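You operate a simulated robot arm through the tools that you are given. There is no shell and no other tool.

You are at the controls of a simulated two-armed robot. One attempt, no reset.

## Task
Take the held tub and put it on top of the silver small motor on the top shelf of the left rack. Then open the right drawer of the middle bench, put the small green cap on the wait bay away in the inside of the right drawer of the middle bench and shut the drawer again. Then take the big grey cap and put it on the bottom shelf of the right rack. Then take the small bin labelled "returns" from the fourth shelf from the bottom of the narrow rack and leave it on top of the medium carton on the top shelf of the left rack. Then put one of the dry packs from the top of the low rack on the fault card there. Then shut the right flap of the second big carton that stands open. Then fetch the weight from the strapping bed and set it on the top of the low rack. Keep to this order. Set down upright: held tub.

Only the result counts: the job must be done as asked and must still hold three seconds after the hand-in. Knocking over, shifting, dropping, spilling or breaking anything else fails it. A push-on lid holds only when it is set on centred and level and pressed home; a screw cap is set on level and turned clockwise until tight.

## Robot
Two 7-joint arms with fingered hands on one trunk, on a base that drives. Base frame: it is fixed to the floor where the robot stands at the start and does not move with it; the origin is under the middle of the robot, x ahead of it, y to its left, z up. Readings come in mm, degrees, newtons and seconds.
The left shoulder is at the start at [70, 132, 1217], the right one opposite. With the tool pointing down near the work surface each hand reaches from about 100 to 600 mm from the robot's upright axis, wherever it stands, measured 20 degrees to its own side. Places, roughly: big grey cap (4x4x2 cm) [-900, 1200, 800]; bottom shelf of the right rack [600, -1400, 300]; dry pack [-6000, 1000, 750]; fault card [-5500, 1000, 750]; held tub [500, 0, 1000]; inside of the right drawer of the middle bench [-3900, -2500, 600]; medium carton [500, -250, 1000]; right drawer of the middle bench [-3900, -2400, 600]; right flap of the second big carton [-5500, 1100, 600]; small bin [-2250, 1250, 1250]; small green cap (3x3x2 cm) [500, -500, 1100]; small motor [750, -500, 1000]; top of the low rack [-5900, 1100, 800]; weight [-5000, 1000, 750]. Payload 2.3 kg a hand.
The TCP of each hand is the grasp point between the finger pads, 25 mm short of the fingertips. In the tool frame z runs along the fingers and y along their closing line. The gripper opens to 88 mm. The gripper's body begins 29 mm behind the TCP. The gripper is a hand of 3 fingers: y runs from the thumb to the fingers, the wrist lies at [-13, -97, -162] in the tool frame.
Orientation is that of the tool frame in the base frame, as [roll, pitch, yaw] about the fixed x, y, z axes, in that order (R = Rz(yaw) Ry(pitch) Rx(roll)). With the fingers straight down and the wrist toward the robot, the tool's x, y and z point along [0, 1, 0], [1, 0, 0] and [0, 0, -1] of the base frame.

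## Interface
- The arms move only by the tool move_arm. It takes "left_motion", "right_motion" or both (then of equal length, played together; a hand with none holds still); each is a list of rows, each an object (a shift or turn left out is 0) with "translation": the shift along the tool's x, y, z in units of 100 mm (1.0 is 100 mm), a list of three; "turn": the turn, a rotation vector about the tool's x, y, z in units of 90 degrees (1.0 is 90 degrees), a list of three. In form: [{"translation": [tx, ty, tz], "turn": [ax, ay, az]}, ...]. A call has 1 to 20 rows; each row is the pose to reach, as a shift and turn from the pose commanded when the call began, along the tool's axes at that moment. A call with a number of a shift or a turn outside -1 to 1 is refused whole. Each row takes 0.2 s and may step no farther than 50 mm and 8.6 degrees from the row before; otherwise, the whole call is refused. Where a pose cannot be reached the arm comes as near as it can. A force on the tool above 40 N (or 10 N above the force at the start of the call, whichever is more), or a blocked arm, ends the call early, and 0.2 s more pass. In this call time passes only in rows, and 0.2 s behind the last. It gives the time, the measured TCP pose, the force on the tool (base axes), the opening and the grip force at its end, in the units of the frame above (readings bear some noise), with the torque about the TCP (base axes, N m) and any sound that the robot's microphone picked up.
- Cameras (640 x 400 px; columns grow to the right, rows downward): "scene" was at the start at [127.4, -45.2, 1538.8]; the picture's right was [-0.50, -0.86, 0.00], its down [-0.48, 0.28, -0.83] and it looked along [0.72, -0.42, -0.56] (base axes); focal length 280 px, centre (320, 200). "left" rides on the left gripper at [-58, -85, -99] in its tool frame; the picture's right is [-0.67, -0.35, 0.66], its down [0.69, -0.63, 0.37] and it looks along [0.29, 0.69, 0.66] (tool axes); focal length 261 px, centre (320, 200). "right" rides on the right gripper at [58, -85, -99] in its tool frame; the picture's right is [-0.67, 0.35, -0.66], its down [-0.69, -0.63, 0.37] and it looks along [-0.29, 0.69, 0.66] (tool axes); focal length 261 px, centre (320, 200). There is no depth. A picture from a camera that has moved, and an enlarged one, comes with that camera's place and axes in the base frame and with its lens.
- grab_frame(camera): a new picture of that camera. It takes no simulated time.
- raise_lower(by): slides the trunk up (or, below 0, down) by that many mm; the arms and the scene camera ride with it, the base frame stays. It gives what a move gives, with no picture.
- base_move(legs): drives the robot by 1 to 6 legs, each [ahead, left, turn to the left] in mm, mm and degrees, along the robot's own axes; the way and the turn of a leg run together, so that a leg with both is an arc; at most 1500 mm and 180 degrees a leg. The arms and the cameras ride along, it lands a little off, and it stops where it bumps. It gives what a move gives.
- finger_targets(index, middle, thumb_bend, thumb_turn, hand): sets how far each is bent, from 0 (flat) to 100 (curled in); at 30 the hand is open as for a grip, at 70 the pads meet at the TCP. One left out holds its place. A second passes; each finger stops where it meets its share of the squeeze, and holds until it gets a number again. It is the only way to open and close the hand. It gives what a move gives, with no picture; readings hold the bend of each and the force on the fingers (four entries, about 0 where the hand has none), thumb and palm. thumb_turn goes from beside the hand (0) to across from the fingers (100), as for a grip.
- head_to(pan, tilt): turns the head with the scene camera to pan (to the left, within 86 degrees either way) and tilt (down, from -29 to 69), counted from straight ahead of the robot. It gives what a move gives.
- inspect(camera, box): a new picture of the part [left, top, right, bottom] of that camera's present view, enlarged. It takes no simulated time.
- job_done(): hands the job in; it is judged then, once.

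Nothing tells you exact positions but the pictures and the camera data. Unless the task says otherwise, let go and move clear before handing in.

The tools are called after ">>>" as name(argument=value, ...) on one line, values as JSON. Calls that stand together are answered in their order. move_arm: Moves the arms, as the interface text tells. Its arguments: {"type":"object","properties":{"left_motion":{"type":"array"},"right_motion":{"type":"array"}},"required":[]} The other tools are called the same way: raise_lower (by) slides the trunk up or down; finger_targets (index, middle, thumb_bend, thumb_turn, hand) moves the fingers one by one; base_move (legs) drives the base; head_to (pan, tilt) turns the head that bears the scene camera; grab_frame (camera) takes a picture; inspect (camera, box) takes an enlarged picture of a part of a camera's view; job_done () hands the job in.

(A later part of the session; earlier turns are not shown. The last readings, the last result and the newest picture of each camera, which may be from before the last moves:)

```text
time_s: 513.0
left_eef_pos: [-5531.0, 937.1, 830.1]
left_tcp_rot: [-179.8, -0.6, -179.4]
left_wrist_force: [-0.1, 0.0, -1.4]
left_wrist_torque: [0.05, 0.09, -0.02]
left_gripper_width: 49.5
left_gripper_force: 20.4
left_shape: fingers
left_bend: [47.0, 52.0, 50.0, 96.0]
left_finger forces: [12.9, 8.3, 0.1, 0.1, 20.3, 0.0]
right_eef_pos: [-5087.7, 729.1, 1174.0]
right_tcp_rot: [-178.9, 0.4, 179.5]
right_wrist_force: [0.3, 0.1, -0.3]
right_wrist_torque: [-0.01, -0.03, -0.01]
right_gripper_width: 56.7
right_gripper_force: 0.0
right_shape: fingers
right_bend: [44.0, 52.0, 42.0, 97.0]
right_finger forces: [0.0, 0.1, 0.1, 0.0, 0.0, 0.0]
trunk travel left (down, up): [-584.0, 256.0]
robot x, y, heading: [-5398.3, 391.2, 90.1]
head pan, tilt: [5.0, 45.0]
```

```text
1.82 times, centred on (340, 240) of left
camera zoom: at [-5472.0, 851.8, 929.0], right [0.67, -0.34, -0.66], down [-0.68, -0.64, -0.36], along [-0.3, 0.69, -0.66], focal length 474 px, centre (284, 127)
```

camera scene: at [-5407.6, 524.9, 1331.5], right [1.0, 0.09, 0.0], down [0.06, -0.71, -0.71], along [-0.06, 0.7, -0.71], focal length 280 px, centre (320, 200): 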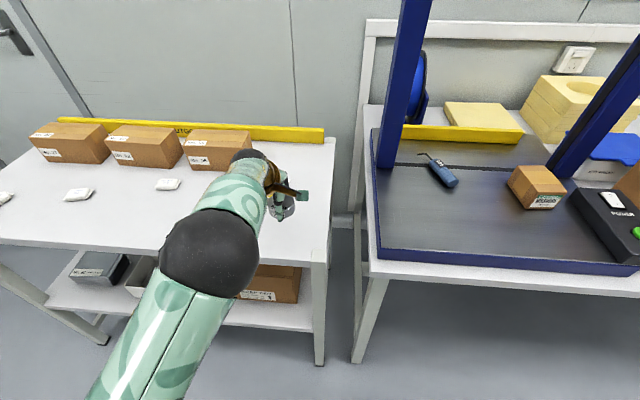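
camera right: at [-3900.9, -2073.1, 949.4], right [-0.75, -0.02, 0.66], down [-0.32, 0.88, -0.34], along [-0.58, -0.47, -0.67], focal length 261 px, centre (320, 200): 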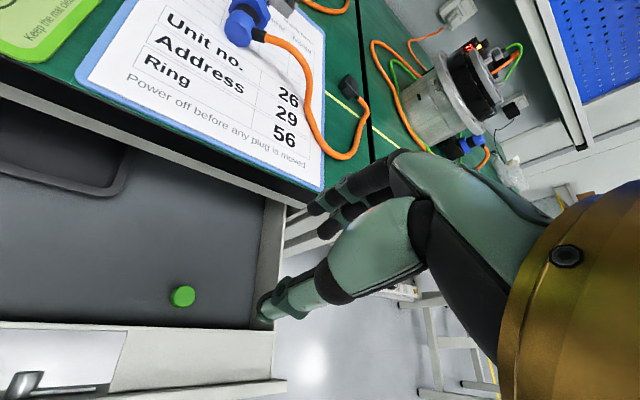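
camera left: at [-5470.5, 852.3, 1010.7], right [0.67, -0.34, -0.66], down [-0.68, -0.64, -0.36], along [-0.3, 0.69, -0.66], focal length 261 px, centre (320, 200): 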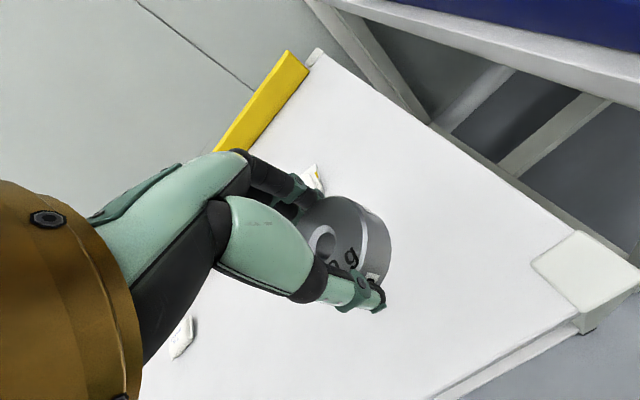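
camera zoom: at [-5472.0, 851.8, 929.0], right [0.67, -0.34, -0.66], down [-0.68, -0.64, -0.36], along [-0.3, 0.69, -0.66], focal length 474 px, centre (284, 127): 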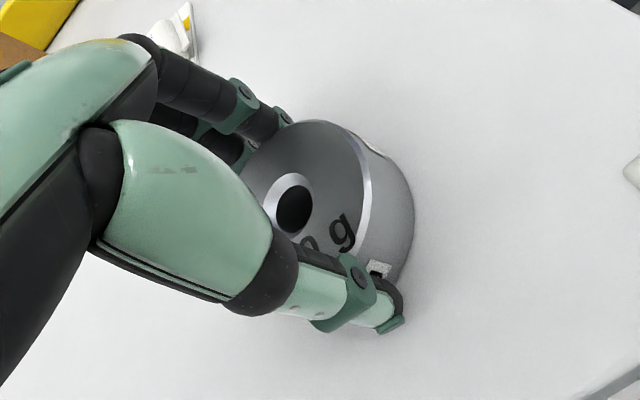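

The weight touches the table. One more millimetre, then I open.

>>> move_arm(left_motion=[{"translation": [0, 0, 0.01]}])

>>> finger_targets(hand="left", index=40, middle=45, thumb_bend=40)

>>> finger_targets(hand="left", index=30, middle=34, thumb_bend=30)

>>> inspect(camera="left", box=[230, 130, 450, 350])

```text
time_s: 513.5
left_eef_pos: [-5531.4, 936.5, 830.7]
left_tcp_rot: [180.0, -0.7, -179.4]
left_wrist_force: [0.7, 1.2, 3.1]
left_wrist_torque: [0.28, 0.09, -0.02]
left_gripper_width: 50.0
left_gripper_force: 22.9
left_shape: fingers
left_bend: [47.0, 52.0, 50.0, 96.0]
left_finger forces: [13.5, 12.3, 0.1, 0.0, 19.8, 0.0]
right_eef_pos: [-5086.2, 727.4, 1175.1]
right_tcp_rot: [-178.9, 0.3, 179.5]
right_wrist_force: [-0.2, -0.3, -0.1]
right_wrist_torque: [0.0, 0.0, 0.02]
right_gripper_width: 57.1
right_gripper_force: 0.1
right_shape: fingers
right_bend: [44.0, 52.0, 42.0, 97.0]
right_finger forces: [0.1, 0.1, 0.0, 0.0, 0.1, 0.1]
trunk travel left (down, up): [-584.0, 256.0]
robot x, y, heading: [-5400.8, 390.6, 89.8]
head pan, tilt: [5.0, 45.0]
```

```text
time_s: 514.5
left_eef_pos: [-5531.3, 935.3, 830.7]
left_tcp_rot: [-179.9, -0.7, -179.5]
left_wrist_force: [0.8, -0.4, 0.4]
left_wrist_torque: [-0.02, 0.03, -0.01]
left_gripper_width: 63.1
left_gripper_force: 0.0
left_shape: fingers
left_bend: [40.0, 45.0, 40.0, 97.0]
left_finger forces: [0.1, 0.0, 0.0, 0.0, 0.1, 0.1]
right_eef_pos: [-5087.8, 727.8, 1174.1]
right_tcp_rot: [-179.0, 0.4, 179.6]
right_wrist_force: [-0.6, 0.7, -0.1]
right_wrist_torque: [0.01, 0.03, 0.01]
right_gripper_width: 56.7
right_gripper_force: 0.0
right_shape: fingers
right_bend: [44.0, 52.0, 42.0, 97.0]
right_finger forces: [0.0, 0.0, 0.0, 0.0, 0.0, 0.1]
trunk travel left (down, up): [-584.0, 256.0]
robot x, y, heading: [-5399.2, 394.9, 90.1]
head pan, tilt: [5.0, 45.0]
```

```text
time_s: 515.5
left_eef_pos: [-5531.8, 935.3, 828.7]
left_tcp_rot: [-180.0, -0.6, -179.4]
left_wrist_force: [0.1, 0.3, -0.2]
left_wrist_torque: [0.02, -0.01, -0.02]
left_gripper_width: 84.3
left_gripper_force: 0.1
left_shape: fingers
left_bend: [30.0, 34.0, 30.0, 97.0]
left_finger forces: [0.1, 0.0, 0.0, 0.0, 0.0, 0.0]
right_eef_pos: [-5087.2, 730.0, 1175.1]
right_tcp_rot: [-178.8, 0.4, 179.7]
right_wrist_force: [0.7, 0.3, -0.1]
right_wrist_torque: [0.03, 0.01, -0.02]
right_gripper_width: 56.7
right_gripper_force: 0.0
right_shape: fingers
right_bend: [44.0, 52.0, 42.0, 97.0]
right_finger forces: [0.0, 0.1, 0.1, 0.0, 0.0, 0.0]
trunk travel left (down, up): [-584.0, 256.0]
robot x, y, heading: [-5399.4, 392.2, 89.7]
head pan, tilt: [5.0, 45.0]
```

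```text
1.82 times, centred on (340, 240) of left
camera zoom: at [-5472.0, 851.2, 927.9], right [0.67, -0.34, -0.66], down [-0.68, -0.64, -0.36], along [-0.3, 0.69, -0.66], focal length 474 px, centre (284, 127)
```

zoom: 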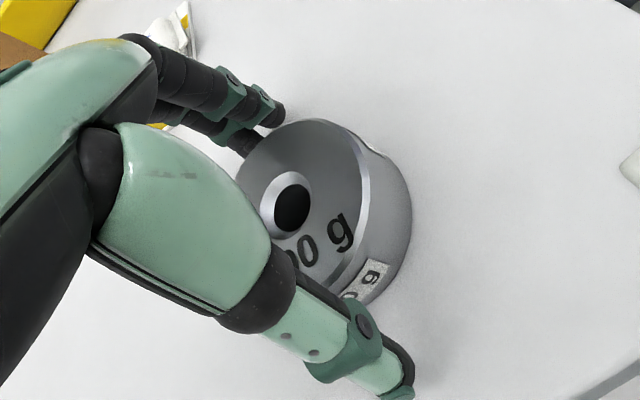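

The weight stands on the low rack. I lift the hand straight up and back away to check the whole table.

>>> move_arm(left_motion=[{"translation": [0, 0, -0.15]}, {"translation": [0, 0, -0.4]}, {"translation": [0, 0, -0.7]}, {"translation": [0, 0, -1.0]}])

>>> base_move(legs=[[-300, 0, 0]])

>>> head_to(pan=0, tilt=30)

>>> grab_frame(camera="scene")

>>> head_to(pan=25, tilt=30)

>>> grab_frame(camera="scene")

>>> grab_frame(camera="left")

```text
time_s: 516.5
left_eef_pos: [-5531.2, 935.6, 930.9]
left_tcp_rot: [-179.8, -0.6, -179.4]
left_wrist_force: [0.4, 0.1, 0.2]
left_wrist_torque: [-0.01, -0.03, 0.02]
left_gripper_width: 84.4
left_gripper_force: 0.1
left_shape: fingers
left_bend: [30.0, 34.0, 30.0, 97.0]
left_finger forces: [0.1, 0.0, 0.1, 0.0, 0.0, 0.0]
right_eef_pos: [-5086.8, 728.2, 1174.0]
right_tcp_rot: [-178.9, 0.4, 179.6]
right_wrist_force: [-0.2, -0.3, 0.4]
right_wrist_torque: [0.01, 0.03, 0.0]
right_gripper_width: 56.8
right_gripper_force: 0.0
right_shape: fingers
right_bend: [44.0, 52.0, 42.0, 97.0]
right_finger forces: [0.1, 0.0, 0.0, 0.1, 0.1, 0.1]
trunk travel left (down, up): [-584.0, 256.0]
robot x, y, heading: [-5401.3, 393.6, 90.0]
head pan, tilt: [5.0, 45.0]
```

```text
time_s: 518.5
left_eef_pos: [-5530.9, 637.0, 928.4]
left_tcp_rot: [-179.8, -0.6, -179.2]
left_wrist_force: [-0.4, -0.1, -1.1]
left_wrist_torque: [-0.01, -0.03, -0.01]
left_gripper_width: 84.7
left_gripper_force: 0.1
left_shape: fingers
left_bend: [30.0, 34.0, 30.0, 97.0]
left_finger forces: [0.1, 0.1, 0.1, 0.0, 0.0, 0.0]
right_eef_pos: [-5088.4, 430.9, 1173.7]
right_tcp_rot: [-178.8, 0.5, 179.6]
right_wrist_force: [0.1, 0.1, 0.6]
right_wrist_torque: [0.01, -0.01, 0.01]
right_gripper_width: 56.8
right_gripper_force: 0.1
right_shape: fingers
right_bend: [44.0, 52.0, 42.0, 97.0]
right_finger forces: [0.0, 0.0, 0.0, 0.0, 0.0, 0.0]
trunk travel left (down, up): [-584.0, 256.0]
robot x, y, heading: [-5403.4, 90.3, 89.8]
head pan, tilt: [5.0, 45.0]
```

```text
time_s: 519.3
left_eef_pos: [-5531.6, 637.1, 929.3]
left_tcp_rot: [-179.9, -0.6, -179.3]
left_wrist_force: [0.2, 0.5, 0.9]
left_wrist_torque: [0.01, -0.01, 0.01]
left_gripper_width: 84.3
left_gripper_force: 0.1
left_shape: fingers
left_bend: [30.0, 34.0, 30.0, 97.0]
left_finger forces: [0.1, 0.0, 0.0, 0.1, 0.0, 0.0]
right_eef_pos: [-5089.1, 428.9, 1175.5]
right_tcp_rot: [-178.9, 0.5, 179.7]
right_wrist_force: [-0.3, -0.2, 0.4]
right_wrist_torque: [-0.01, 0.0, 0.01]
right_gripper_width: 56.3
right_gripper_force: 0.0
right_shape: fingers
right_bend: [44.0, 52.0, 42.0, 97.0]
right_finger forces: [0.0, 0.0, 0.0, 0.1, 0.0, 0.1]
trunk travel left (down, up): [-584.0, 256.0]
robot x, y, heading: [-5401.4, 89.9, 89.9]
head pan, tilt: [0.0, 30.0]
```

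```text
taken
camera scene: at [-5401.6, 233.3, 1354.3], right [1.0, 0.0, 0.0], down [0.0, -0.5, -0.87], along [0.0, 0.87, -0.5], focal length 280 px, centre (320, 200)
```

scene: 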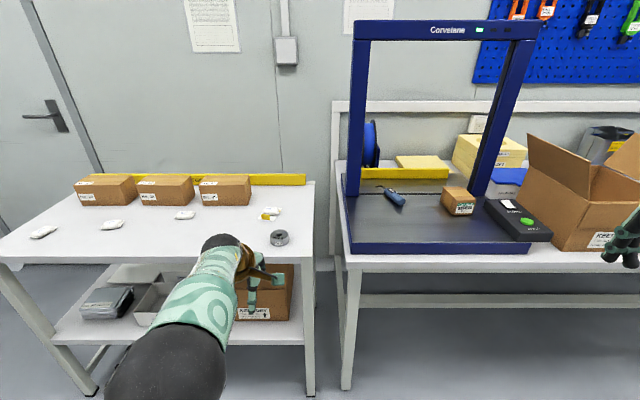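

```text
time_s: 520.1
left_eef_pos: [-5531.2, 637.8, 929.0]
left_tcp_rot: [-179.9, -0.6, -179.3]
left_wrist_force: [0.2, -0.4, 0.2]
left_wrist_torque: [0.03, -0.01, 0.0]
left_gripper_width: 84.4
left_gripper_force: 0.2
left_shape: fingers
left_bend: [30.0, 34.0, 30.0, 97.0]
left_finger forces: [0.0, 0.0, 0.0, 0.1, 0.0, 0.0]
right_eef_pos: [-5087.1, 429.2, 1175.3]
right_tcp_rot: [-178.8, 0.3, 179.6]
right_wrist_force: [-0.6, -0.8, 0.4]
right_wrist_torque: [0.02, -0.02, 0.01]
right_gripper_width: 56.8
right_gripper_force: 0.0
right_shape: fingers
right_bend: [44.0, 52.0, 42.0, 97.0]
right_finger forces: [0.0, 0.1, 0.1, 0.1, 0.0, 0.0]
trunk travel left (down, up): [-584.0, 256.0]
robot x, y, heading: [-5402.0, 95.1, 90.0]
head pan, tilt: [25.0, 30.0]
```

```text
taken
camera scene: at [-5439.6, 225.1, 1354.3], right [0.91, 0.42, 0.0], down [0.21, -0.45, -0.87], along [-0.37, 0.78, -0.5], focal length 280 px, centre (320, 200)
```

scene: 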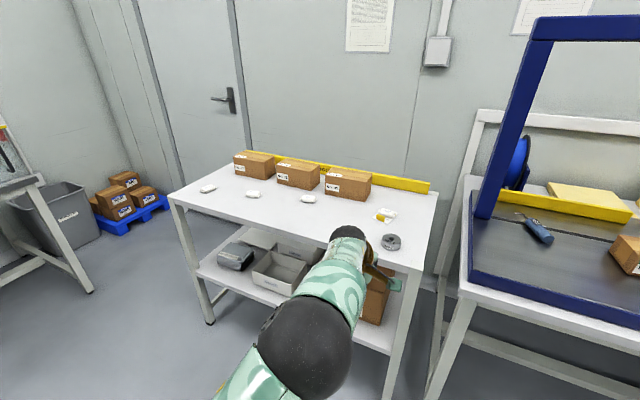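

```text
taken
camera left: at [-5472.0, 552.2, 1027.5], right [0.67, -0.34, -0.66], down [-0.68, -0.64, -0.36], along [-0.3, 0.69, -0.66], focal length 261 px, centre (320, 200)
```

left: 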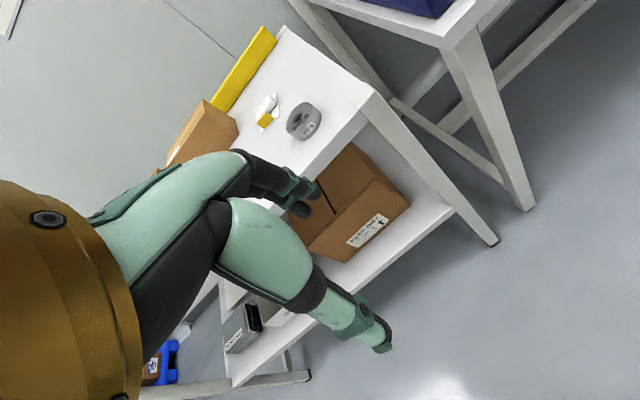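

>>> inspect(camera="left", box=[230, 70, 430, 270])

>>> inspect(camera="scene", box=[330, 170, 450, 340])

```text
2.00 times, centred on (330, 170) of left
camera zoom: at [-5472.0, 552.2, 1027.5], right [0.67, -0.34, -0.66], down [-0.68, -0.64, -0.36], along [-0.3, 0.69, -0.66], focal length 521 px, centre (300, 260)
```

zoom: 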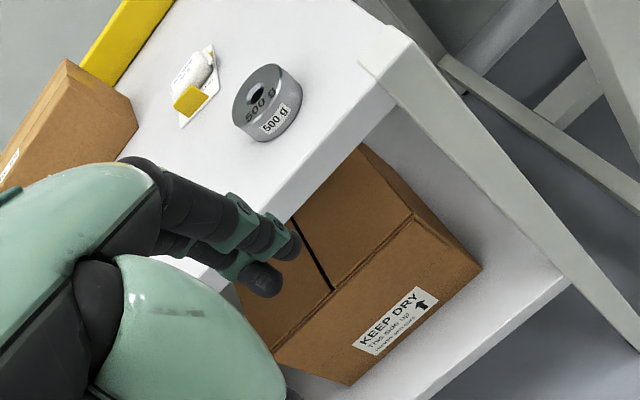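

```text
2.35 times, centred on (390, 255) of scene
camera zoom: at [-5439.6, 225.1, 1354.3], right [0.91, 0.42, 0.0], down [0.21, -0.45, -0.87], along [-0.37, 0.78, -0.5], focal length 659 px, centre (155, 71)
```

zoom: 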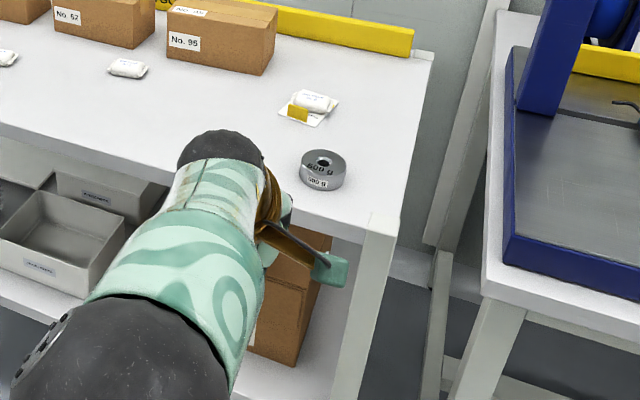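

Everything at this end is in place. Before handing in I go back to the narrow rack to judge how far the SPARES bin was nudged.

>>> raise_lower(by=183)

>>> base_move(legs=[[0, -1450, 0], [0, -1450, 0], [0, -448, 0], [340, 0, 0]])

>>> head_to(pan=10, tilt=20)

>>> inspect(camera="scene", box=[230, 150, 400, 250])

>>> grab_frame(camera="scene")

```text
time_s: 522.2
left_eef_pos: [-5531.8, 637.2, 1111.3]
left_tcp_rot: [-179.9, -0.7, -179.3]
left_wrist_force: [0.0, 0.2, 0.4]
left_wrist_torque: [0.0, -0.01, 0.01]
left_gripper_width: 84.5
left_gripper_force: 0.0
left_shape: fingers
left_bend: [30.0, 34.0, 30.0, 97.0]
left_finger forces: [0.1, 0.1, 0.0, 0.0, 0.0, 0.1]
right_eef_pos: [-5088.0, 429.2, 1357.9]
right_tcp_rot: [-178.9, 0.5, 179.6]
right_wrist_force: [0.1, 0.1, 0.4]
right_wrist_torque: [-0.02, 0.02, -0.01]
right_gripper_width: 56.7
right_gripper_force: 0.0
right_shape: fingers
right_bend: [44.0, 52.0, 42.0, 97.0]
right_finger forces: [0.0, 0.0, 0.0, 0.0, 0.0, 0.1]
trunk travel left (down, up): [-767.0, 73.0]
robot x, y, heading: [-5403.9, 93.2, 90.1]
head pan, tilt: [25.0, 30.0]
```

```text
time_s: 540.3
left_eef_pos: [-2200.9, 982.5, 1113.9]
left_tcp_rot: [-180.0, -0.6, -178.9]
left_wrist_force: [0.2, -0.4, 1.1]
left_wrist_torque: [0.04, -0.04, 0.0]
left_gripper_width: 84.6
left_gripper_force: 0.0
left_shape: fingers
left_bend: [30.0, 34.0, 30.0, 97.0]
left_finger forces: [0.0, 0.1, 0.0, 0.0, 0.0, 0.0]
right_eef_pos: [-1755.2, 778.3, 1358.1]
right_tcp_rot: [-179.0, 0.4, -180.0]
right_wrist_force: [0.3, -0.5, 0.5]
right_wrist_torque: [-0.01, -0.01, -0.01]
right_gripper_width: 56.5
right_gripper_force: 0.0
right_shape: fingers
right_bend: [44.0, 52.0, 42.0, 97.0]
right_finger forces: [0.0, 0.1, 0.0, 0.0, 0.0, 0.0]
trunk travel left (down, up): [-767.0, 73.0]
robot x, y, heading: [-2073.9, 440.4, 90.5]
head pan, tilt: [25.0, 30.0]
```

```text
time_s: 541.0
left_eef_pos: [-2201.9, 985.0, 1111.7]
left_tcp_rot: [-179.8, -0.6, -178.9]
left_wrist_force: [0.5, -0.1, 0.6]
left_wrist_torque: [-0.02, -0.01, 0.0]
left_gripper_width: 84.2
left_gripper_force: 0.0
left_shape: fingers
left_bend: [30.0, 34.0, 30.0, 97.0]
left_finger forces: [0.1, 0.0, 0.1, 0.0, 0.0, 0.0]
right_eef_pos: [-1756.1, 779.4, 1358.0]
right_tcp_rot: [-178.8, 0.6, -180.0]
right_wrist_force: [0.1, 0.4, 0.6]
right_wrist_torque: [0.0, 0.01, 0.02]
right_gripper_width: 56.9
right_gripper_force: 0.1
right_shape: fingers
right_bend: [44.0, 52.0, 42.0, 97.0]
right_finger forces: [0.1, 0.0, 0.1, 0.0, 0.1, 0.0]
trunk travel left (down, up): [-767.0, 73.0]
robot x, y, heading: [-2070.1, 442.8, 90.5]
head pan, tilt: [10.0, 20.0]
```

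```text
3.76 times, centred on (315, 200) of scene
camera zoom: at [-2084.7, 584.0, 1553.3], right [0.98, 0.18, 0.0], down [0.06, -0.34, -0.94], along [-0.17, 0.92, -0.34], focal length 1055 px, centre (339, 200)
```

zoom: 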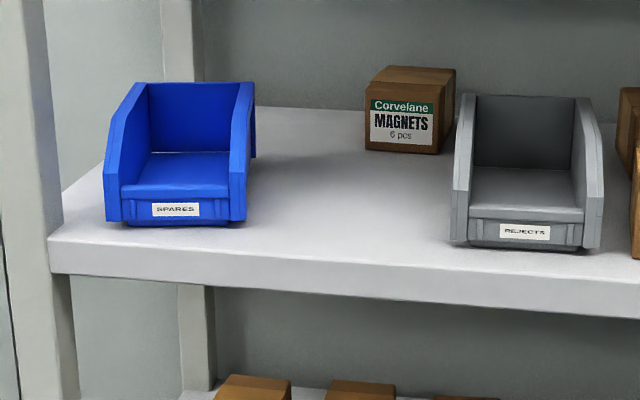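

```text
taken
camera scene: at [-2084.7, 584.0, 1553.3], right [0.98, 0.18, 0.0], down [0.06, -0.34, -0.94], along [-0.17, 0.92, -0.34], focal length 280 px, centre (320, 200)
```

scene: 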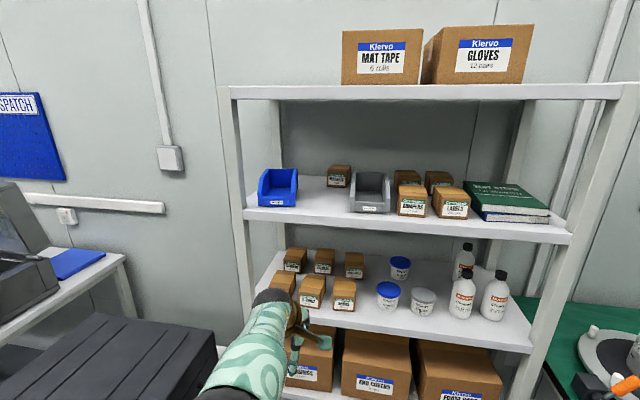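

Measured against the unmoved REJECTS bin, SPARES was pushed about 23 mm left and turned ~16°. I'll set it back by pushing gently from inside with closed fingers.

>>> finger_targets(hand="left", index=70, middle=72, thumb_bend=70)

>>> raise_lower(by=70)

>>> move_arm(left_motion=[{"translation": [0, -0.05, -0.3]}, {"translation": [0, -0.1, -0.6]}, {"translation": [0, -0.1, -0.9]}])

>>> move_arm(left_motion=[{"translation": [0, 0, -0.25]}, {"translation": [0, 0, -0.5]}, {"translation": [0, 0, -0.73]}])

>>> base_move(legs=[[0, 128, -0.5], [200, 0, 0]])

>>> grab_frame(camera="left")

>>> grab_frame(camera="scene")

```text
time_s: 542.0
left_eef_pos: [-2200.8, 984.0, 1111.2]
left_tcp_rot: [-179.9, -0.6, -178.8]
left_wrist_force: [0.0, -0.6, 0.1]
left_wrist_torque: [-0.03, 0.01, -0.03]
left_gripper_width: 0.0
left_gripper_force: 0.0
left_shape: fingers
left_bend: [70.0, 72.0, 70.0, 97.0]
left_finger forces: [0.1, 0.0, 0.1, 0.1, 0.0, 0.0]
right_eef_pos: [-1755.9, 780.0, 1358.0]
right_tcp_rot: [-178.9, 0.4, 180.0]
right_wrist_force: [-0.2, -0.1, -0.6]
right_wrist_torque: [-0.01, 0.0, -0.02]
right_gripper_width: 56.7
right_gripper_force: 0.1
right_shape: fingers
right_bend: [44.0, 52.0, 42.0, 97.0]
right_finger forces: [0.0, 0.0, 0.0, 0.0, 0.0, 0.0]
trunk travel left (down, up): [-767.0, 73.0]
robot x, y, heading: [-2066.7, 445.4, 90.4]
head pan, tilt: [10.0, 20.0]
```

```text
time_s: 543.1
left_eef_pos: [-2201.9, 984.2, 1182.7]
left_tcp_rot: [-180.0, -0.6, -179.0]
left_wrist_force: [-0.9, 0.7, -0.4]
left_wrist_torque: [0.0, -0.03, -0.01]
left_gripper_width: 0.0
left_gripper_force: 0.0
left_shape: fingers
left_bend: [70.0, 72.0, 70.0, 97.0]
left_finger forces: [0.0, 0.0, 0.0, 0.1, 0.0, 0.2]
right_eef_pos: [-1755.4, 780.2, 1428.1]
right_tcp_rot: [-179.0, 0.3, -180.0]
right_wrist_force: [0.7, 0.1, -0.7]
right_wrist_torque: [-0.04, 0.05, 0.02]
right_gripper_width: 56.7
right_gripper_force: 0.0
right_shape: fingers
right_bend: [44.0, 52.0, 42.0, 97.0]
right_finger forces: [0.0, 0.1, 0.0, 0.1, 0.0, 0.0]
trunk travel left (down, up): [-837.0, 3.0]
robot x, y, heading: [-2068.0, 440.8, 90.3]
head pan, tilt: [10.0, 20.0]
```

```text
time_s: 543.9
left_eef_pos: [-2202.9, 975.2, 1274.0]
left_tcp_rot: [179.9, 0.5, -178.5]
left_wrist_force: [0.3, 0.3, 0.7]
left_wrist_torque: [0.03, 0.0, 0.0]
left_gripper_width: 0.1
left_gripper_force: 0.1
left_shape: fingers
left_bend: [70.0, 72.0, 70.0, 97.0]
left_finger forces: [0.1, 0.0, 0.1, 0.1, 0.0, 0.0]
right_eef_pos: [-1755.3, 780.1, 1427.2]
right_tcp_rot: [-178.9, 0.3, 180.0]
right_wrist_force: [-0.1, -0.2, -0.5]
right_wrist_torque: [0.01, -0.01, -0.02]
right_gripper_width: 56.5
right_gripper_force: 0.1
right_shape: fingers
right_bend: [44.0, 52.0, 42.0, 97.0]
right_finger forces: [0.0, 0.0, 0.0, 0.0, 0.0, 0.0]
trunk travel left (down, up): [-837.0, 3.0]
robot x, y, heading: [-2067.8, 444.7, 90.5]
head pan, tilt: [10.0, 20.0]
```

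```text
time_s: 544.7
left_eef_pos: [-2198.9, 974.3, 1344.3]
left_tcp_rot: [-179.8, -0.8, -179.0]
left_wrist_force: [0.2, 0.3, 0.0]
left_wrist_torque: [-0.02, -0.02, 0.01]
left_gripper_width: 0.0
left_gripper_force: 0.0
left_shape: fingers
left_bend: [70.0, 72.0, 70.0, 97.0]
left_finger forces: [0.1, 0.0, 0.0, 0.0, 0.0, 0.0]
right_eef_pos: [-1756.2, 780.3, 1427.7]
right_tcp_rot: [-179.0, 0.5, -180.0]
right_wrist_force: [-0.2, -0.5, -1.1]
right_wrist_torque: [-0.02, 0.0, -0.02]
right_gripper_width: 56.9
right_gripper_force: 0.1
right_shape: fingers
right_bend: [44.0, 52.0, 42.0, 97.0]
right_finger forces: [0.1, 0.1, 0.0, 0.1, 0.1, 0.0]
trunk travel left (down, up): [-837.0, 3.0]
robot x, y, heading: [-2071.3, 442.1, 90.4]
head pan, tilt: [10.0, 20.0]
```

```text
time_s: 547.2
left_eef_pos: [-2322.0, 1169.7, 1347.8]
left_tcp_rot: [179.8, -0.6, -179.6]
left_wrist_force: [0.2, 0.0, -0.7]
left_wrist_torque: [0.01, -0.03, 0.01]
left_gripper_width: 0.0
left_gripper_force: 0.1
left_shape: fingers
left_bend: [70.0, 72.0, 70.0, 97.0]
left_finger forces: [0.0, 0.0, 0.0, 0.0, 0.0, 0.0]
right_eef_pos: [-1880.2, 969.9, 1428.8]
right_tcp_rot: [-179.0, 0.4, 179.4]
right_wrist_force: [0.7, 0.2, -0.3]
right_wrist_torque: [0.02, -0.01, 0.01]
right_gripper_width: 56.7
right_gripper_force: 0.0
right_shape: fingers
right_bend: [44.0, 52.0, 42.0, 97.0]
right_finger forces: [0.1, 0.0, 0.0, 0.0, 0.1, 0.0]
trunk travel left (down, up): [-837.0, 3.0]
robot x, y, heading: [-2200.4, 642.4, 89.5]
head pan, tilt: [10.0, 20.0]
```

```text
taken
camera left: at [-2263.2, 1085.9, 1445.5], right [0.66, -0.34, -0.66], down [-0.69, -0.63, -0.36], along [-0.3, 0.69, -0.66], focal length 261 px, centre (320, 200)
```

left: 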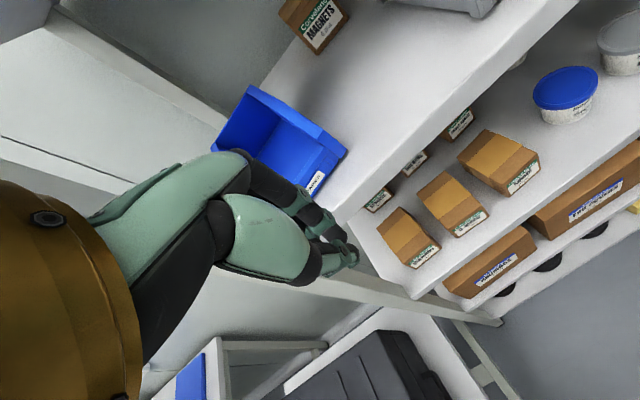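

```text
taken
camera scene: at [-2211.3, 777.1, 1623.9], right [0.99, 0.17, 0.0], down [0.06, -0.33, -0.94], along [-0.16, 0.93, -0.34], focal length 280 px, centre (320, 200)
```

scene: 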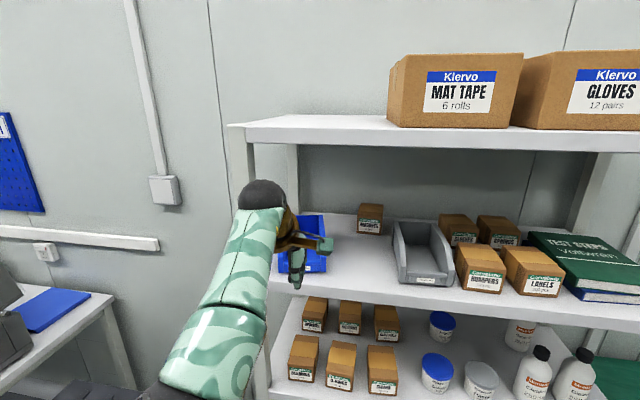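

>>> base_move(legs=[[125, 15, 0]])

>>> inspect(camera="left", box=[180, 70, 440, 330])

>>> inspect(camera="scene", box=[220, 160, 420, 320])

```text
time_s: 548.5
left_eef_pos: [-2336.1, 1294.1, 1348.3]
left_tcp_rot: [179.8, -0.8, -179.6]
left_wrist_force: [-0.5, 0.1, 0.5]
left_wrist_torque: [0.01, -0.02, 0.03]
left_gripper_width: 0.0
left_gripper_force: 0.0
left_shape: fingers
left_bend: [70.0, 72.0, 70.0, 97.0]
left_finger forces: [0.0, 0.0, 0.0, 0.0, 0.1, 0.1]
right_eef_pos: [-1893.9, 1094.7, 1430.1]
right_tcp_rot: [-179.2, 0.3, 179.5]
right_wrist_force: [0.6, -0.2, 1.1]
right_wrist_torque: [0.04, 0.04, -0.02]
right_gripper_width: 56.5
right_gripper_force: 0.1
right_shape: fingers
right_bend: [44.0, 52.0, 42.0, 97.0]
right_finger forces: [0.1, 0.1, 0.0, 0.0, 0.1, 0.0]
trunk travel left (down, up): [-837.0, 3.0]
robot x, y, heading: [-2210.9, 763.7, 90.3]
head pan, tilt: [10.0, 20.0]
```

```text
1.54 times, centred on (310, 200) of left
camera zoom: at [-2277.7, 1209.2, 1446.0], right [0.66, -0.34, -0.66], down [-0.68, -0.63, -0.36], along [-0.3, 0.69, -0.66], focal length 401 px, centre (335, 200)
```

zoom: 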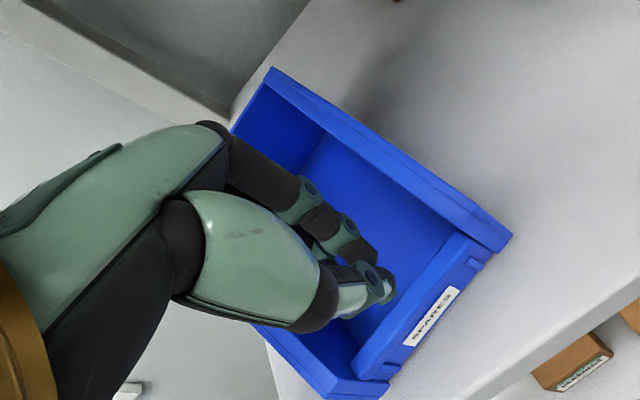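

```text
2.50 times, centred on (320, 240) of scene
camera zoom: at [-2225.6, 900.3, 1624.1], right [0.99, 0.17, 0.0], down [0.06, -0.33, -0.94], along [-0.16, 0.93, -0.34], focal length 700 px, centre (320, 100)
```

zoom: 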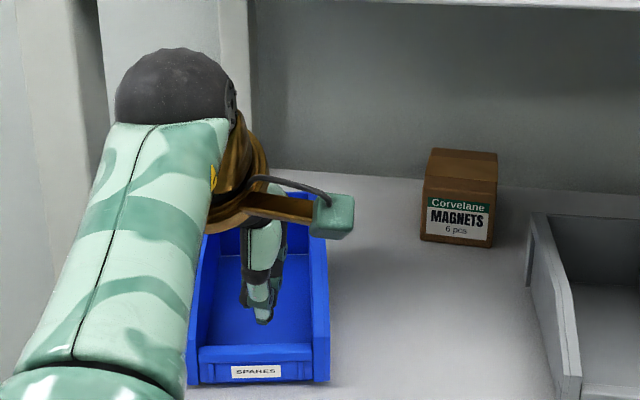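

>>> base_move(legs=[[45, 0, 0]])

>>> move_arm(left_motion=[{"translation": [0, 0, 0.13]}, {"translation": [0, 0, 0.26]}, {"translation": [0, 0, 0.38]}])

>>> inspect(camera="left", box=[180, 70, 440, 330])

>>> inspect(camera="scene", box=[220, 160, 420, 320])

```text
time_s: 549.4
left_eef_pos: [-2337.7, 1336.3, 1347.9]
left_tcp_rot: [179.7, -0.6, -179.6]
left_wrist_force: [-0.7, -1.1, -0.1]
left_wrist_torque: [0.05, 0.04, 0.02]
left_gripper_width: 0.1
left_gripper_force: 0.1
left_shape: fingers
left_bend: [70.0, 72.0, 70.0, 97.0]
left_finger forces: [0.1, 0.0, 0.1, 0.0, 0.0, 0.1]
right_eef_pos: [-1894.7, 1136.0, 1429.7]
right_tcp_rot: [-179.3, 0.5, 179.5]
right_wrist_force: [0.7, -0.2, 0.8]
right_wrist_torque: [0.01, 0.01, -0.03]
right_gripper_width: 56.4
right_gripper_force: 0.1
right_shape: fingers
right_bend: [44.0, 52.0, 42.0, 97.0]
right_finger forces: [0.0, 0.0, 0.0, 0.0, 0.0, 0.1]
trunk travel left (down, up): [-837.0, 3.0]
robot x, y, heading: [-2209.6, 809.5, 89.9]
head pan, tilt: [10.0, 20.0]
```

```text
time_s: 550.2
left_eef_pos: [-2341.5, 1342.7, 1306.0]
left_tcp_rot: [-179.5, -0.3, -179.0]
left_wrist_force: [0.1, -0.4, -0.2]
left_wrist_torque: [-0.01, 0.02, -0.01]
left_gripper_width: 0.1
left_gripper_force: 0.2
left_shape: fingers
left_bend: [70.0, 72.0, 70.0, 97.0]
left_finger forces: [0.0, 0.0, 0.1, 0.1, 0.1, 0.0]
right_eef_pos: [-1895.8, 1143.1, 1428.3]
right_tcp_rot: [-178.9, 0.5, 179.3]
right_wrist_force: [0.7, 0.0, -0.3]
right_wrist_torque: [0.0, 0.01, -0.01]
right_gripper_width: 56.6
right_gripper_force: 0.1
right_shape: fingers
right_bend: [44.0, 52.0, 42.0, 97.0]
right_finger forces: [0.0, 0.1, 0.0, 0.1, 0.1, 0.0]
trunk travel left (down, up): [-837.0, 3.0]
robot x, y, heading: [-2210.6, 813.9, 89.9]
head pan, tilt: [10.0, 20.0]
```

```text
1.54 times, centred on (310, 200) of left
camera zoom: at [-2282.7, 1260.1, 1404.3], right [0.67, -0.34, -0.66], down [-0.68, -0.64, -0.36], along [-0.3, 0.69, -0.66], focal length 401 px, centre (335, 200)
```

zoom: 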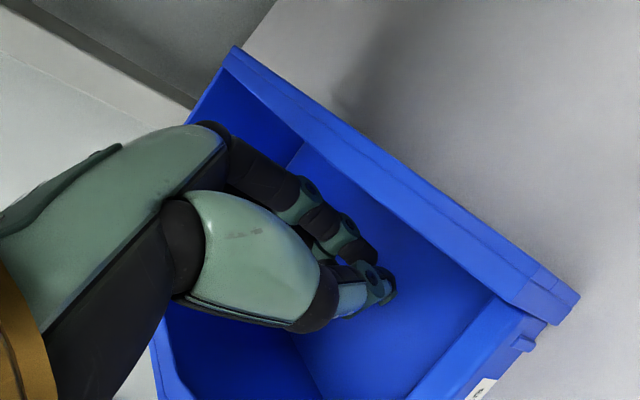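

```text
2.50 times, centred on (320, 240) of scene
camera zoom: at [-2226.9, 950.3, 1623.5], right [0.99, 0.17, 0.0], down [0.06, -0.34, -0.94], along [-0.16, 0.93, -0.34], focal length 700 px, centre (320, 100)
```

zoom: 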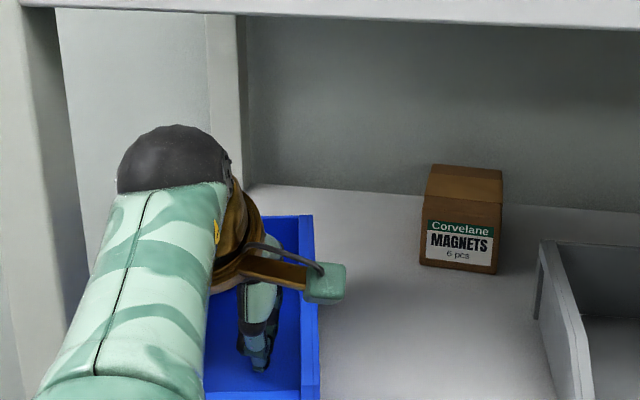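

The closed fingers are inside the bin. I go 15 mm further back and push the right wall gently to the right.

>>> move_arm(left_motion=[{"translation": [0, 0.08, 0]}, {"translation": [0, 0.16, 0]}, {"translation": [-0.1, 0.16, 0]}, {"translation": [-0.2, 0.16, 0]}, {"translation": [-0.26, 0.16, 0]}, {"translation": [-0.32, 0.16, 0]}, {"translation": [-0.38, 0.16, 0]}, {"translation": [-0.42, 0.16, 0]}])

>>> inspect(camera="left", box=[180, 70, 440, 330])

>>> inspect(camera="scene", box=[220, 160, 420, 320])

```text
time_s: 552.0
left_eef_pos: [-2318.4, 1360.2, 1308.3]
left_tcp_rot: [-179.9, -0.6, -179.8]
left_wrist_force: [-0.7, 0.3, 0.1]
left_wrist_torque: [-0.02, 0.01, 0.0]
left_gripper_width: 0.0
left_gripper_force: 0.1
left_shape: fingers
left_bend: [70.0, 72.0, 70.0, 97.0]
left_finger forces: [0.0, 0.0, 0.0, 0.0, 0.0, 0.1]
left hand out of reach, approached as far as the arm can: row 5, 6, 7, 8
right_eef_pos: [-1895.3, 1145.1, 1427.7]
right_tcp_rot: [-178.9, 0.5, 179.4]
right_wrist_force: [-0.2, 0.2, -1.0]
right_wrist_torque: [0.0, 0.01, -0.01]
right_gripper_width: 56.6
right_gripper_force: 0.1
right_shape: fingers
right_bend: [44.0, 52.0, 42.0, 97.0]
right_finger forces: [0.1, 0.0, 0.0, 0.0, 0.0, 0.0]
trunk travel left (down, up): [-837.0, 3.0]
robot x, y, heading: [-2210.2, 812.5, 89.9]
head pan, tilt: [10.0, 20.0]
```

```text
1.54 times, centred on (310, 200) of left
camera zoom: at [-2260.1, 1275.7, 1405.6], right [0.66, -0.35, -0.66], down [-0.69, -0.63, -0.36], along [-0.29, 0.69, -0.66], focal length 401 px, centre (335, 200)
```

zoom: 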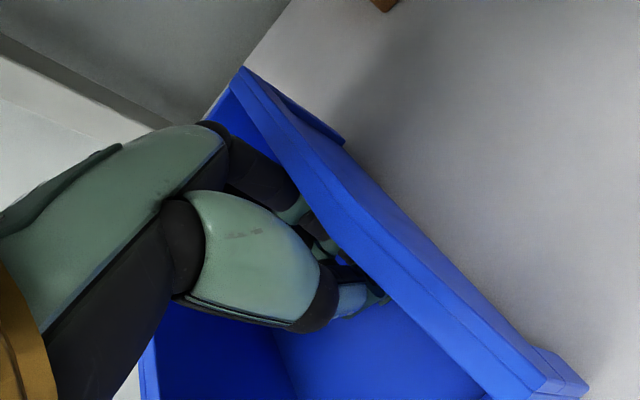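

```text
2.50 times, centred on (320, 240) of scene
camera zoom: at [-2226.3, 952.1, 1623.4], right [0.99, 0.17, 0.0], down [0.06, -0.34, -0.94], along [-0.16, 0.93, -0.34], focal length 700 px, centre (320, 100)
```

zoom: 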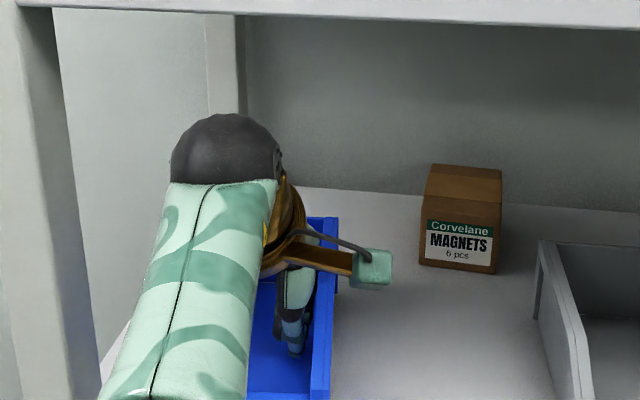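

The arm reached its limit, but the bin is turning back. I finish the push with a small base strafe to the right.

>>> base_move(legs=[[0, -14, 0]])

>>> inspect(camera="left", box=[180, 70, 440, 330])

>>> inspect(camera="scene", box=[220, 160, 420, 320])

```text
time_s: 552.7
left_eef_pos: [-2307.7, 1360.6, 1307.7]
left_tcp_rot: [180.0, -0.5, -179.9]
left_wrist_force: [-0.4, -0.9, -0.5]
left_wrist_torque: [0.01, 0.02, -0.05]
left_gripper_width: 0.0
left_gripper_force: 0.1
left_shape: fingers
left_bend: [70.0, 72.0, 70.0, 97.0]
left_finger forces: [0.0, 0.0, 0.1, 0.0, 0.0, 0.1]
right_eef_pos: [-1884.2, 1144.5, 1428.2]
right_tcp_rot: [-178.9, 0.5, 179.4]
right_wrist_force: [-1.1, 0.3, 0.0]
right_wrist_torque: [0.02, -0.05, 0.0]
right_gripper_width: 56.6
right_gripper_force: 0.0
right_shape: fingers
right_bend: [44.0, 52.0, 42.0, 97.0]
right_finger forces: [0.0, 0.0, 0.0, 0.0, 0.0, 0.0]
trunk travel left (down, up): [-837.0, 3.0]
robot x, y, heading: [-2198.8, 812.1, 90.0]
head pan, tilt: [10.0, 20.0]
```

```text
1.54 times, centred on (310, 200) of left
camera zoom: at [-2248.9, 1275.7, 1405.5], right [0.67, -0.35, -0.66], down [-0.69, -0.63, -0.36], along [-0.29, 0.69, -0.66], focal length 401 px, centre (335, 200)
```

zoom: 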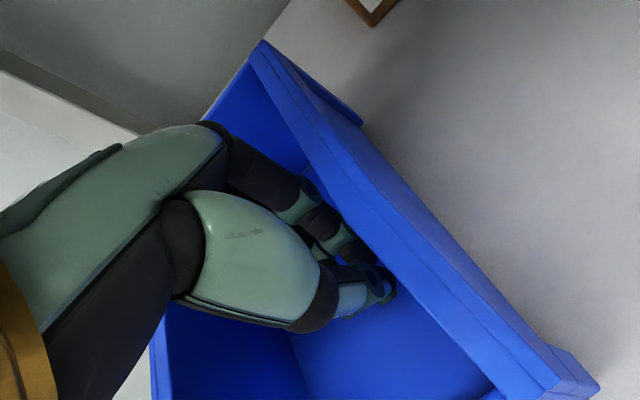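

```text
2.50 times, centred on (320, 240) of scene
camera zoom: at [-2215.5, 952.0, 1623.3], right [0.99, 0.17, 0.0], down [0.06, -0.34, -0.94], along [-0.16, 0.93, -0.34], focal length 700 px, centre (320, 100)
```

zoom: 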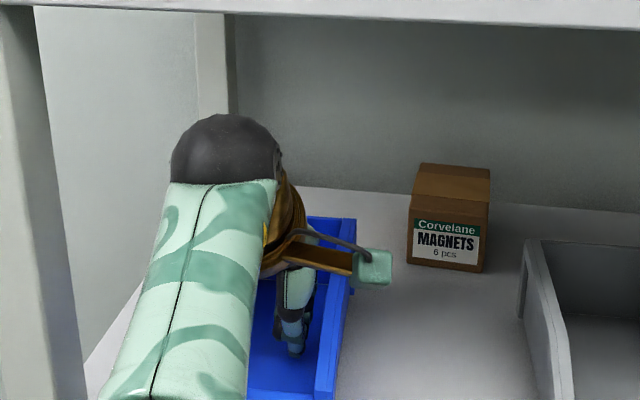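

The back corner is near its original place. I withdraw: back a little inside the bin, up, then out.

>>> base_move(legs=[[0, 8, 0], [-32, 0, 0]])

>>> move_arm(left_motion=[{"translation": [0, 0, -0.13]}, {"translation": [0, 0, -0.26]}, {"translation": [0, 0, -0.39]}])

>>> base_move(legs=[[-340, 0, 0]])

>>> inspect(camera="scene", box=[220, 150, 400, 260])

>>> grab_frame(camera="scene")

```text
time_s: 553.9
left_eef_pos: [-2313.3, 1336.5, 1304.2]
left_tcp_rot: [-179.6, -0.6, -179.8]
left_wrist_force: [0.5, 0.4, -0.8]
left_wrist_torque: [-0.04, 0.02, -0.02]
left_gripper_width: 0.0
left_gripper_force: 0.1
left_shape: fingers
left_bend: [70.0, 72.0, 70.0, 97.0]
left_finger forces: [0.0, 0.1, 0.1, 0.0, 0.0, 0.1]
right_eef_pos: [-1890.6, 1121.7, 1426.1]
right_tcp_rot: [-178.5, 0.5, 179.5]
right_wrist_force: [0.3, 0.4, -0.1]
right_wrist_torque: [-0.01, -0.01, 0.01]
right_gripper_width: 56.8
right_gripper_force: 0.1
right_shape: fingers
right_bend: [44.0, 52.0, 42.0, 97.0]
right_finger forces: [0.0, 0.0, 0.0, 0.0, 0.1, 0.0]
trunk travel left (down, up): [-837.0, 3.0]
robot x, y, heading: [-2203.4, 776.6, 89.9]
head pan, tilt: [10.0, 20.0]
```

```text
time_s: 554.7
left_eef_pos: [-2314.3, 1322.4, 1330.3]
left_tcp_rot: [-179.8, -0.7, -179.8]
left_wrist_force: [0.2, -0.8, -0.5]
left_wrist_torque: [-0.01, -0.01, 0.0]
left_gripper_width: 0.0
left_gripper_force: 0.0
left_shape: fingers
left_bend: [70.0, 72.0, 70.0, 97.0]
left_finger forces: [0.1, 0.1, 0.0, 0.0, 0.0, 0.1]
left hand out of reach, approached as far as the arm can: row 2, 3
right_eef_pos: [-1890.0, 1115.8, 1427.3]
right_tcp_rot: [-178.8, 0.5, 179.6]
right_wrist_force: [0.1, -0.7, -0.4]
right_wrist_torque: [-0.01, 0.01, -0.02]
right_gripper_width: 56.7
right_gripper_force: 0.1
right_shape: fingers
right_bend: [44.0, 52.0, 42.0, 97.0]
right_finger forces: [0.1, 0.0, 0.0, 0.0, 0.0, 0.1]
trunk travel left (down, up): [-837.0, 3.0]
robot x, y, heading: [-2207.8, 778.5, 89.6]
head pan, tilt: [10.0, 20.0]
```

```text
time_s: 556.9
left_eef_pos: [-2314.4, 985.7, 1329.9]
left_tcp_rot: [-179.9, -0.6, -179.8]
left_wrist_force: [-0.1, -0.1, 0.2]
left_wrist_torque: [0.0, 0.0, -0.02]
left_gripper_width: 0.0
left_gripper_force: 0.0
left_shape: fingers
left_bend: [70.0, 72.0, 70.0, 97.0]
left_finger forces: [0.0, 0.0, 0.0, 0.0, 0.1, 0.0]
right_eef_pos: [-1890.3, 778.5, 1427.9]
right_tcp_rot: [-178.8, 0.5, 179.6]
right_wrist_force: [-0.7, -0.3, 0.6]
right_wrist_torque: [0.01, 0.03, 0.04]
right_gripper_width: 57.0
right_gripper_force: 0.0
right_shape: fingers
right_bend: [44.0, 52.0, 42.0, 97.0]
right_finger forces: [0.1, 0.0, 0.0, 0.0, 0.0, 0.0]
trunk travel left (down, up): [-837.0, 3.0]
robot x, y, heading: [-2208.2, 434.8, 89.9]
head pan, tilt: [10.0, 20.0]
```

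```text
3.56 times, centred on (310, 205) of scene
camera zoom: at [-2220.8, 586.4, 1623.0], right [0.98, 0.17, 0.0], down [0.06, -0.34, -0.94], along [-0.16, 0.92, -0.34], focal length 996 px, centre (356, 182)
```

zoom: 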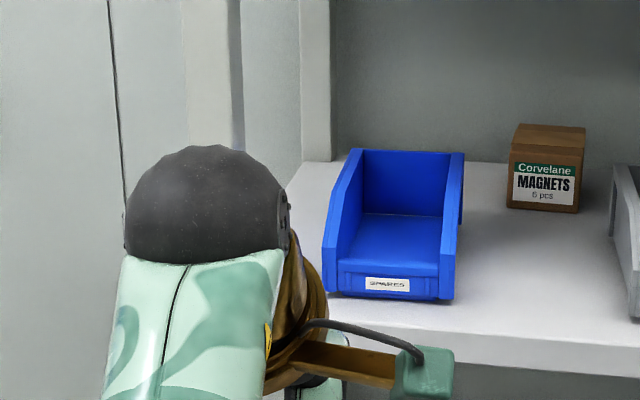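

```text
taken
camera scene: at [-2220.8, 586.4, 1623.0], right [0.98, 0.17, 0.0], down [0.06, -0.34, -0.94], along [-0.16, 0.92, -0.34], focal length 280 px, centre (320, 200)
```

scene: 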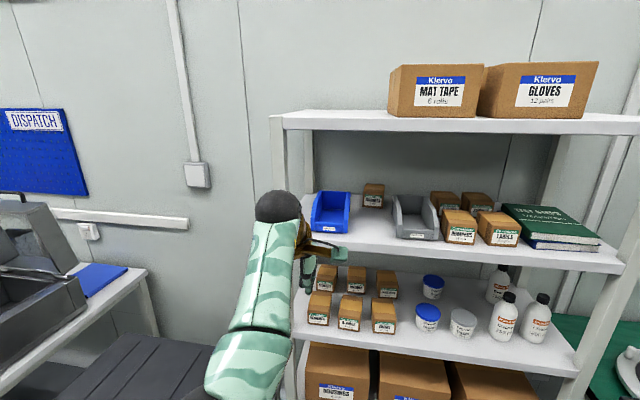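

SPARES now sits about 11 mm from its original spot. The left arm is near full stretch, so I first retract it a bit, then give the bin's front one small nudge left to finish the correction.

>>> move_arm(left_motion=[{"translation": [0, -0.15, 0]}, {"translation": [0, -0.3, 0]}, {"translation": [0, -0.45, 0.0]}])

>>> move_arm(left_motion=[{"translation": [0.1, 0, -0.06]}, {"translation": [0.2, 0, -0.12]}, {"translation": [0.25, 0, -0.18]}])

>>> grab_frame(camera="scene")

```text
time_s: 557.7
left_eef_pos: [-2315.1, 983.1, 1330.0]
left_tcp_rot: [-180.0, -0.6, -179.7]
left_wrist_force: [-0.2, 0.3, -0.3]
left_wrist_torque: [-0.01, -0.01, -0.01]
left_gripper_width: 0.2
left_gripper_force: 0.0
left_shape: fingers
left_bend: [70.0, 72.0, 70.0, 97.0]
left_finger forces: [0.0, 0.0, 0.1, 0.0, 0.1, 0.0]
left hand out of reach, approached as far as the arm can: row 1, 2, 3
right_eef_pos: [-1890.8, 776.2, 1428.3]
right_tcp_rot: [-178.9, 0.6, 179.4]
right_wrist_force: [-0.8, -0.2, -0.3]
right_wrist_torque: [-0.01, -0.01, -0.01]
right_gripper_width: 56.8
right_gripper_force: 0.1
right_shape: fingers
right_bend: [44.0, 52.0, 42.0, 97.0]
right_finger forces: [0.1, 0.1, 0.0, 0.0, 0.0, 0.1]
trunk travel left (down, up): [-837.0, 3.0]
robot x, y, heading: [-2205.9, 437.9, 90.0]
head pan, tilt: [10.0, 20.0]
```

```text
time_s: 558.5
left_eef_pos: [-2340.4, 981.2, 1348.1]
left_tcp_rot: [179.9, -0.6, -179.8]
left_wrist_force: [0.0, -0.1, -0.4]
left_wrist_torque: [0.0, -0.02, -0.02]
left_gripper_width: 0.1
left_gripper_force: 0.1
left_shape: fingers
left_bend: [70.0, 72.0, 70.0, 97.0]
left_finger forces: [0.0, 0.0, 0.0, 0.0, 0.1, 0.1]
right_eef_pos: [-1890.8, 776.7, 1427.7]
right_tcp_rot: [-179.0, 0.4, 179.5]
right_wrist_force: [0.9, -0.6, -0.1]
right_wrist_torque: [-0.01, -0.01, -0.02]
right_gripper_width: 56.9
right_gripper_force: 0.0
right_shape: fingers
right_bend: [44.0, 52.0, 42.0, 97.0]
right_finger forces: [0.0, 0.0, 0.0, 0.1, 0.1, 0.0]
trunk travel left (down, up): [-837.0, 3.0]
robot x, y, heading: [-2206.8, 441.1, 89.9]
head pan, tilt: [10.0, 20.0]
```

```text
taken
camera scene: at [-2221.0, 582.2, 1623.4], right [0.98, 0.17, 0.0], down [0.06, -0.34, -0.94], along [-0.16, 0.93, -0.34], focal length 280 px, centre (320, 200)
```

scene: 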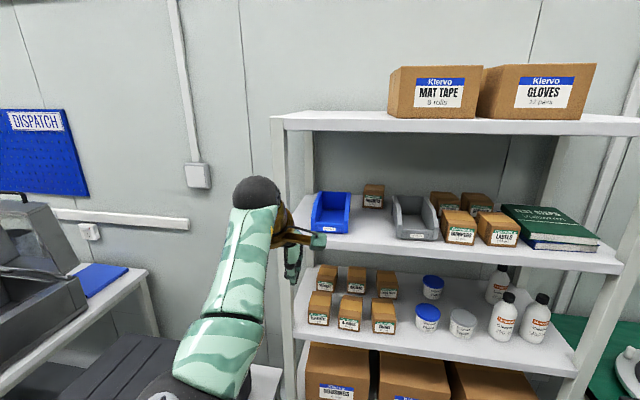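

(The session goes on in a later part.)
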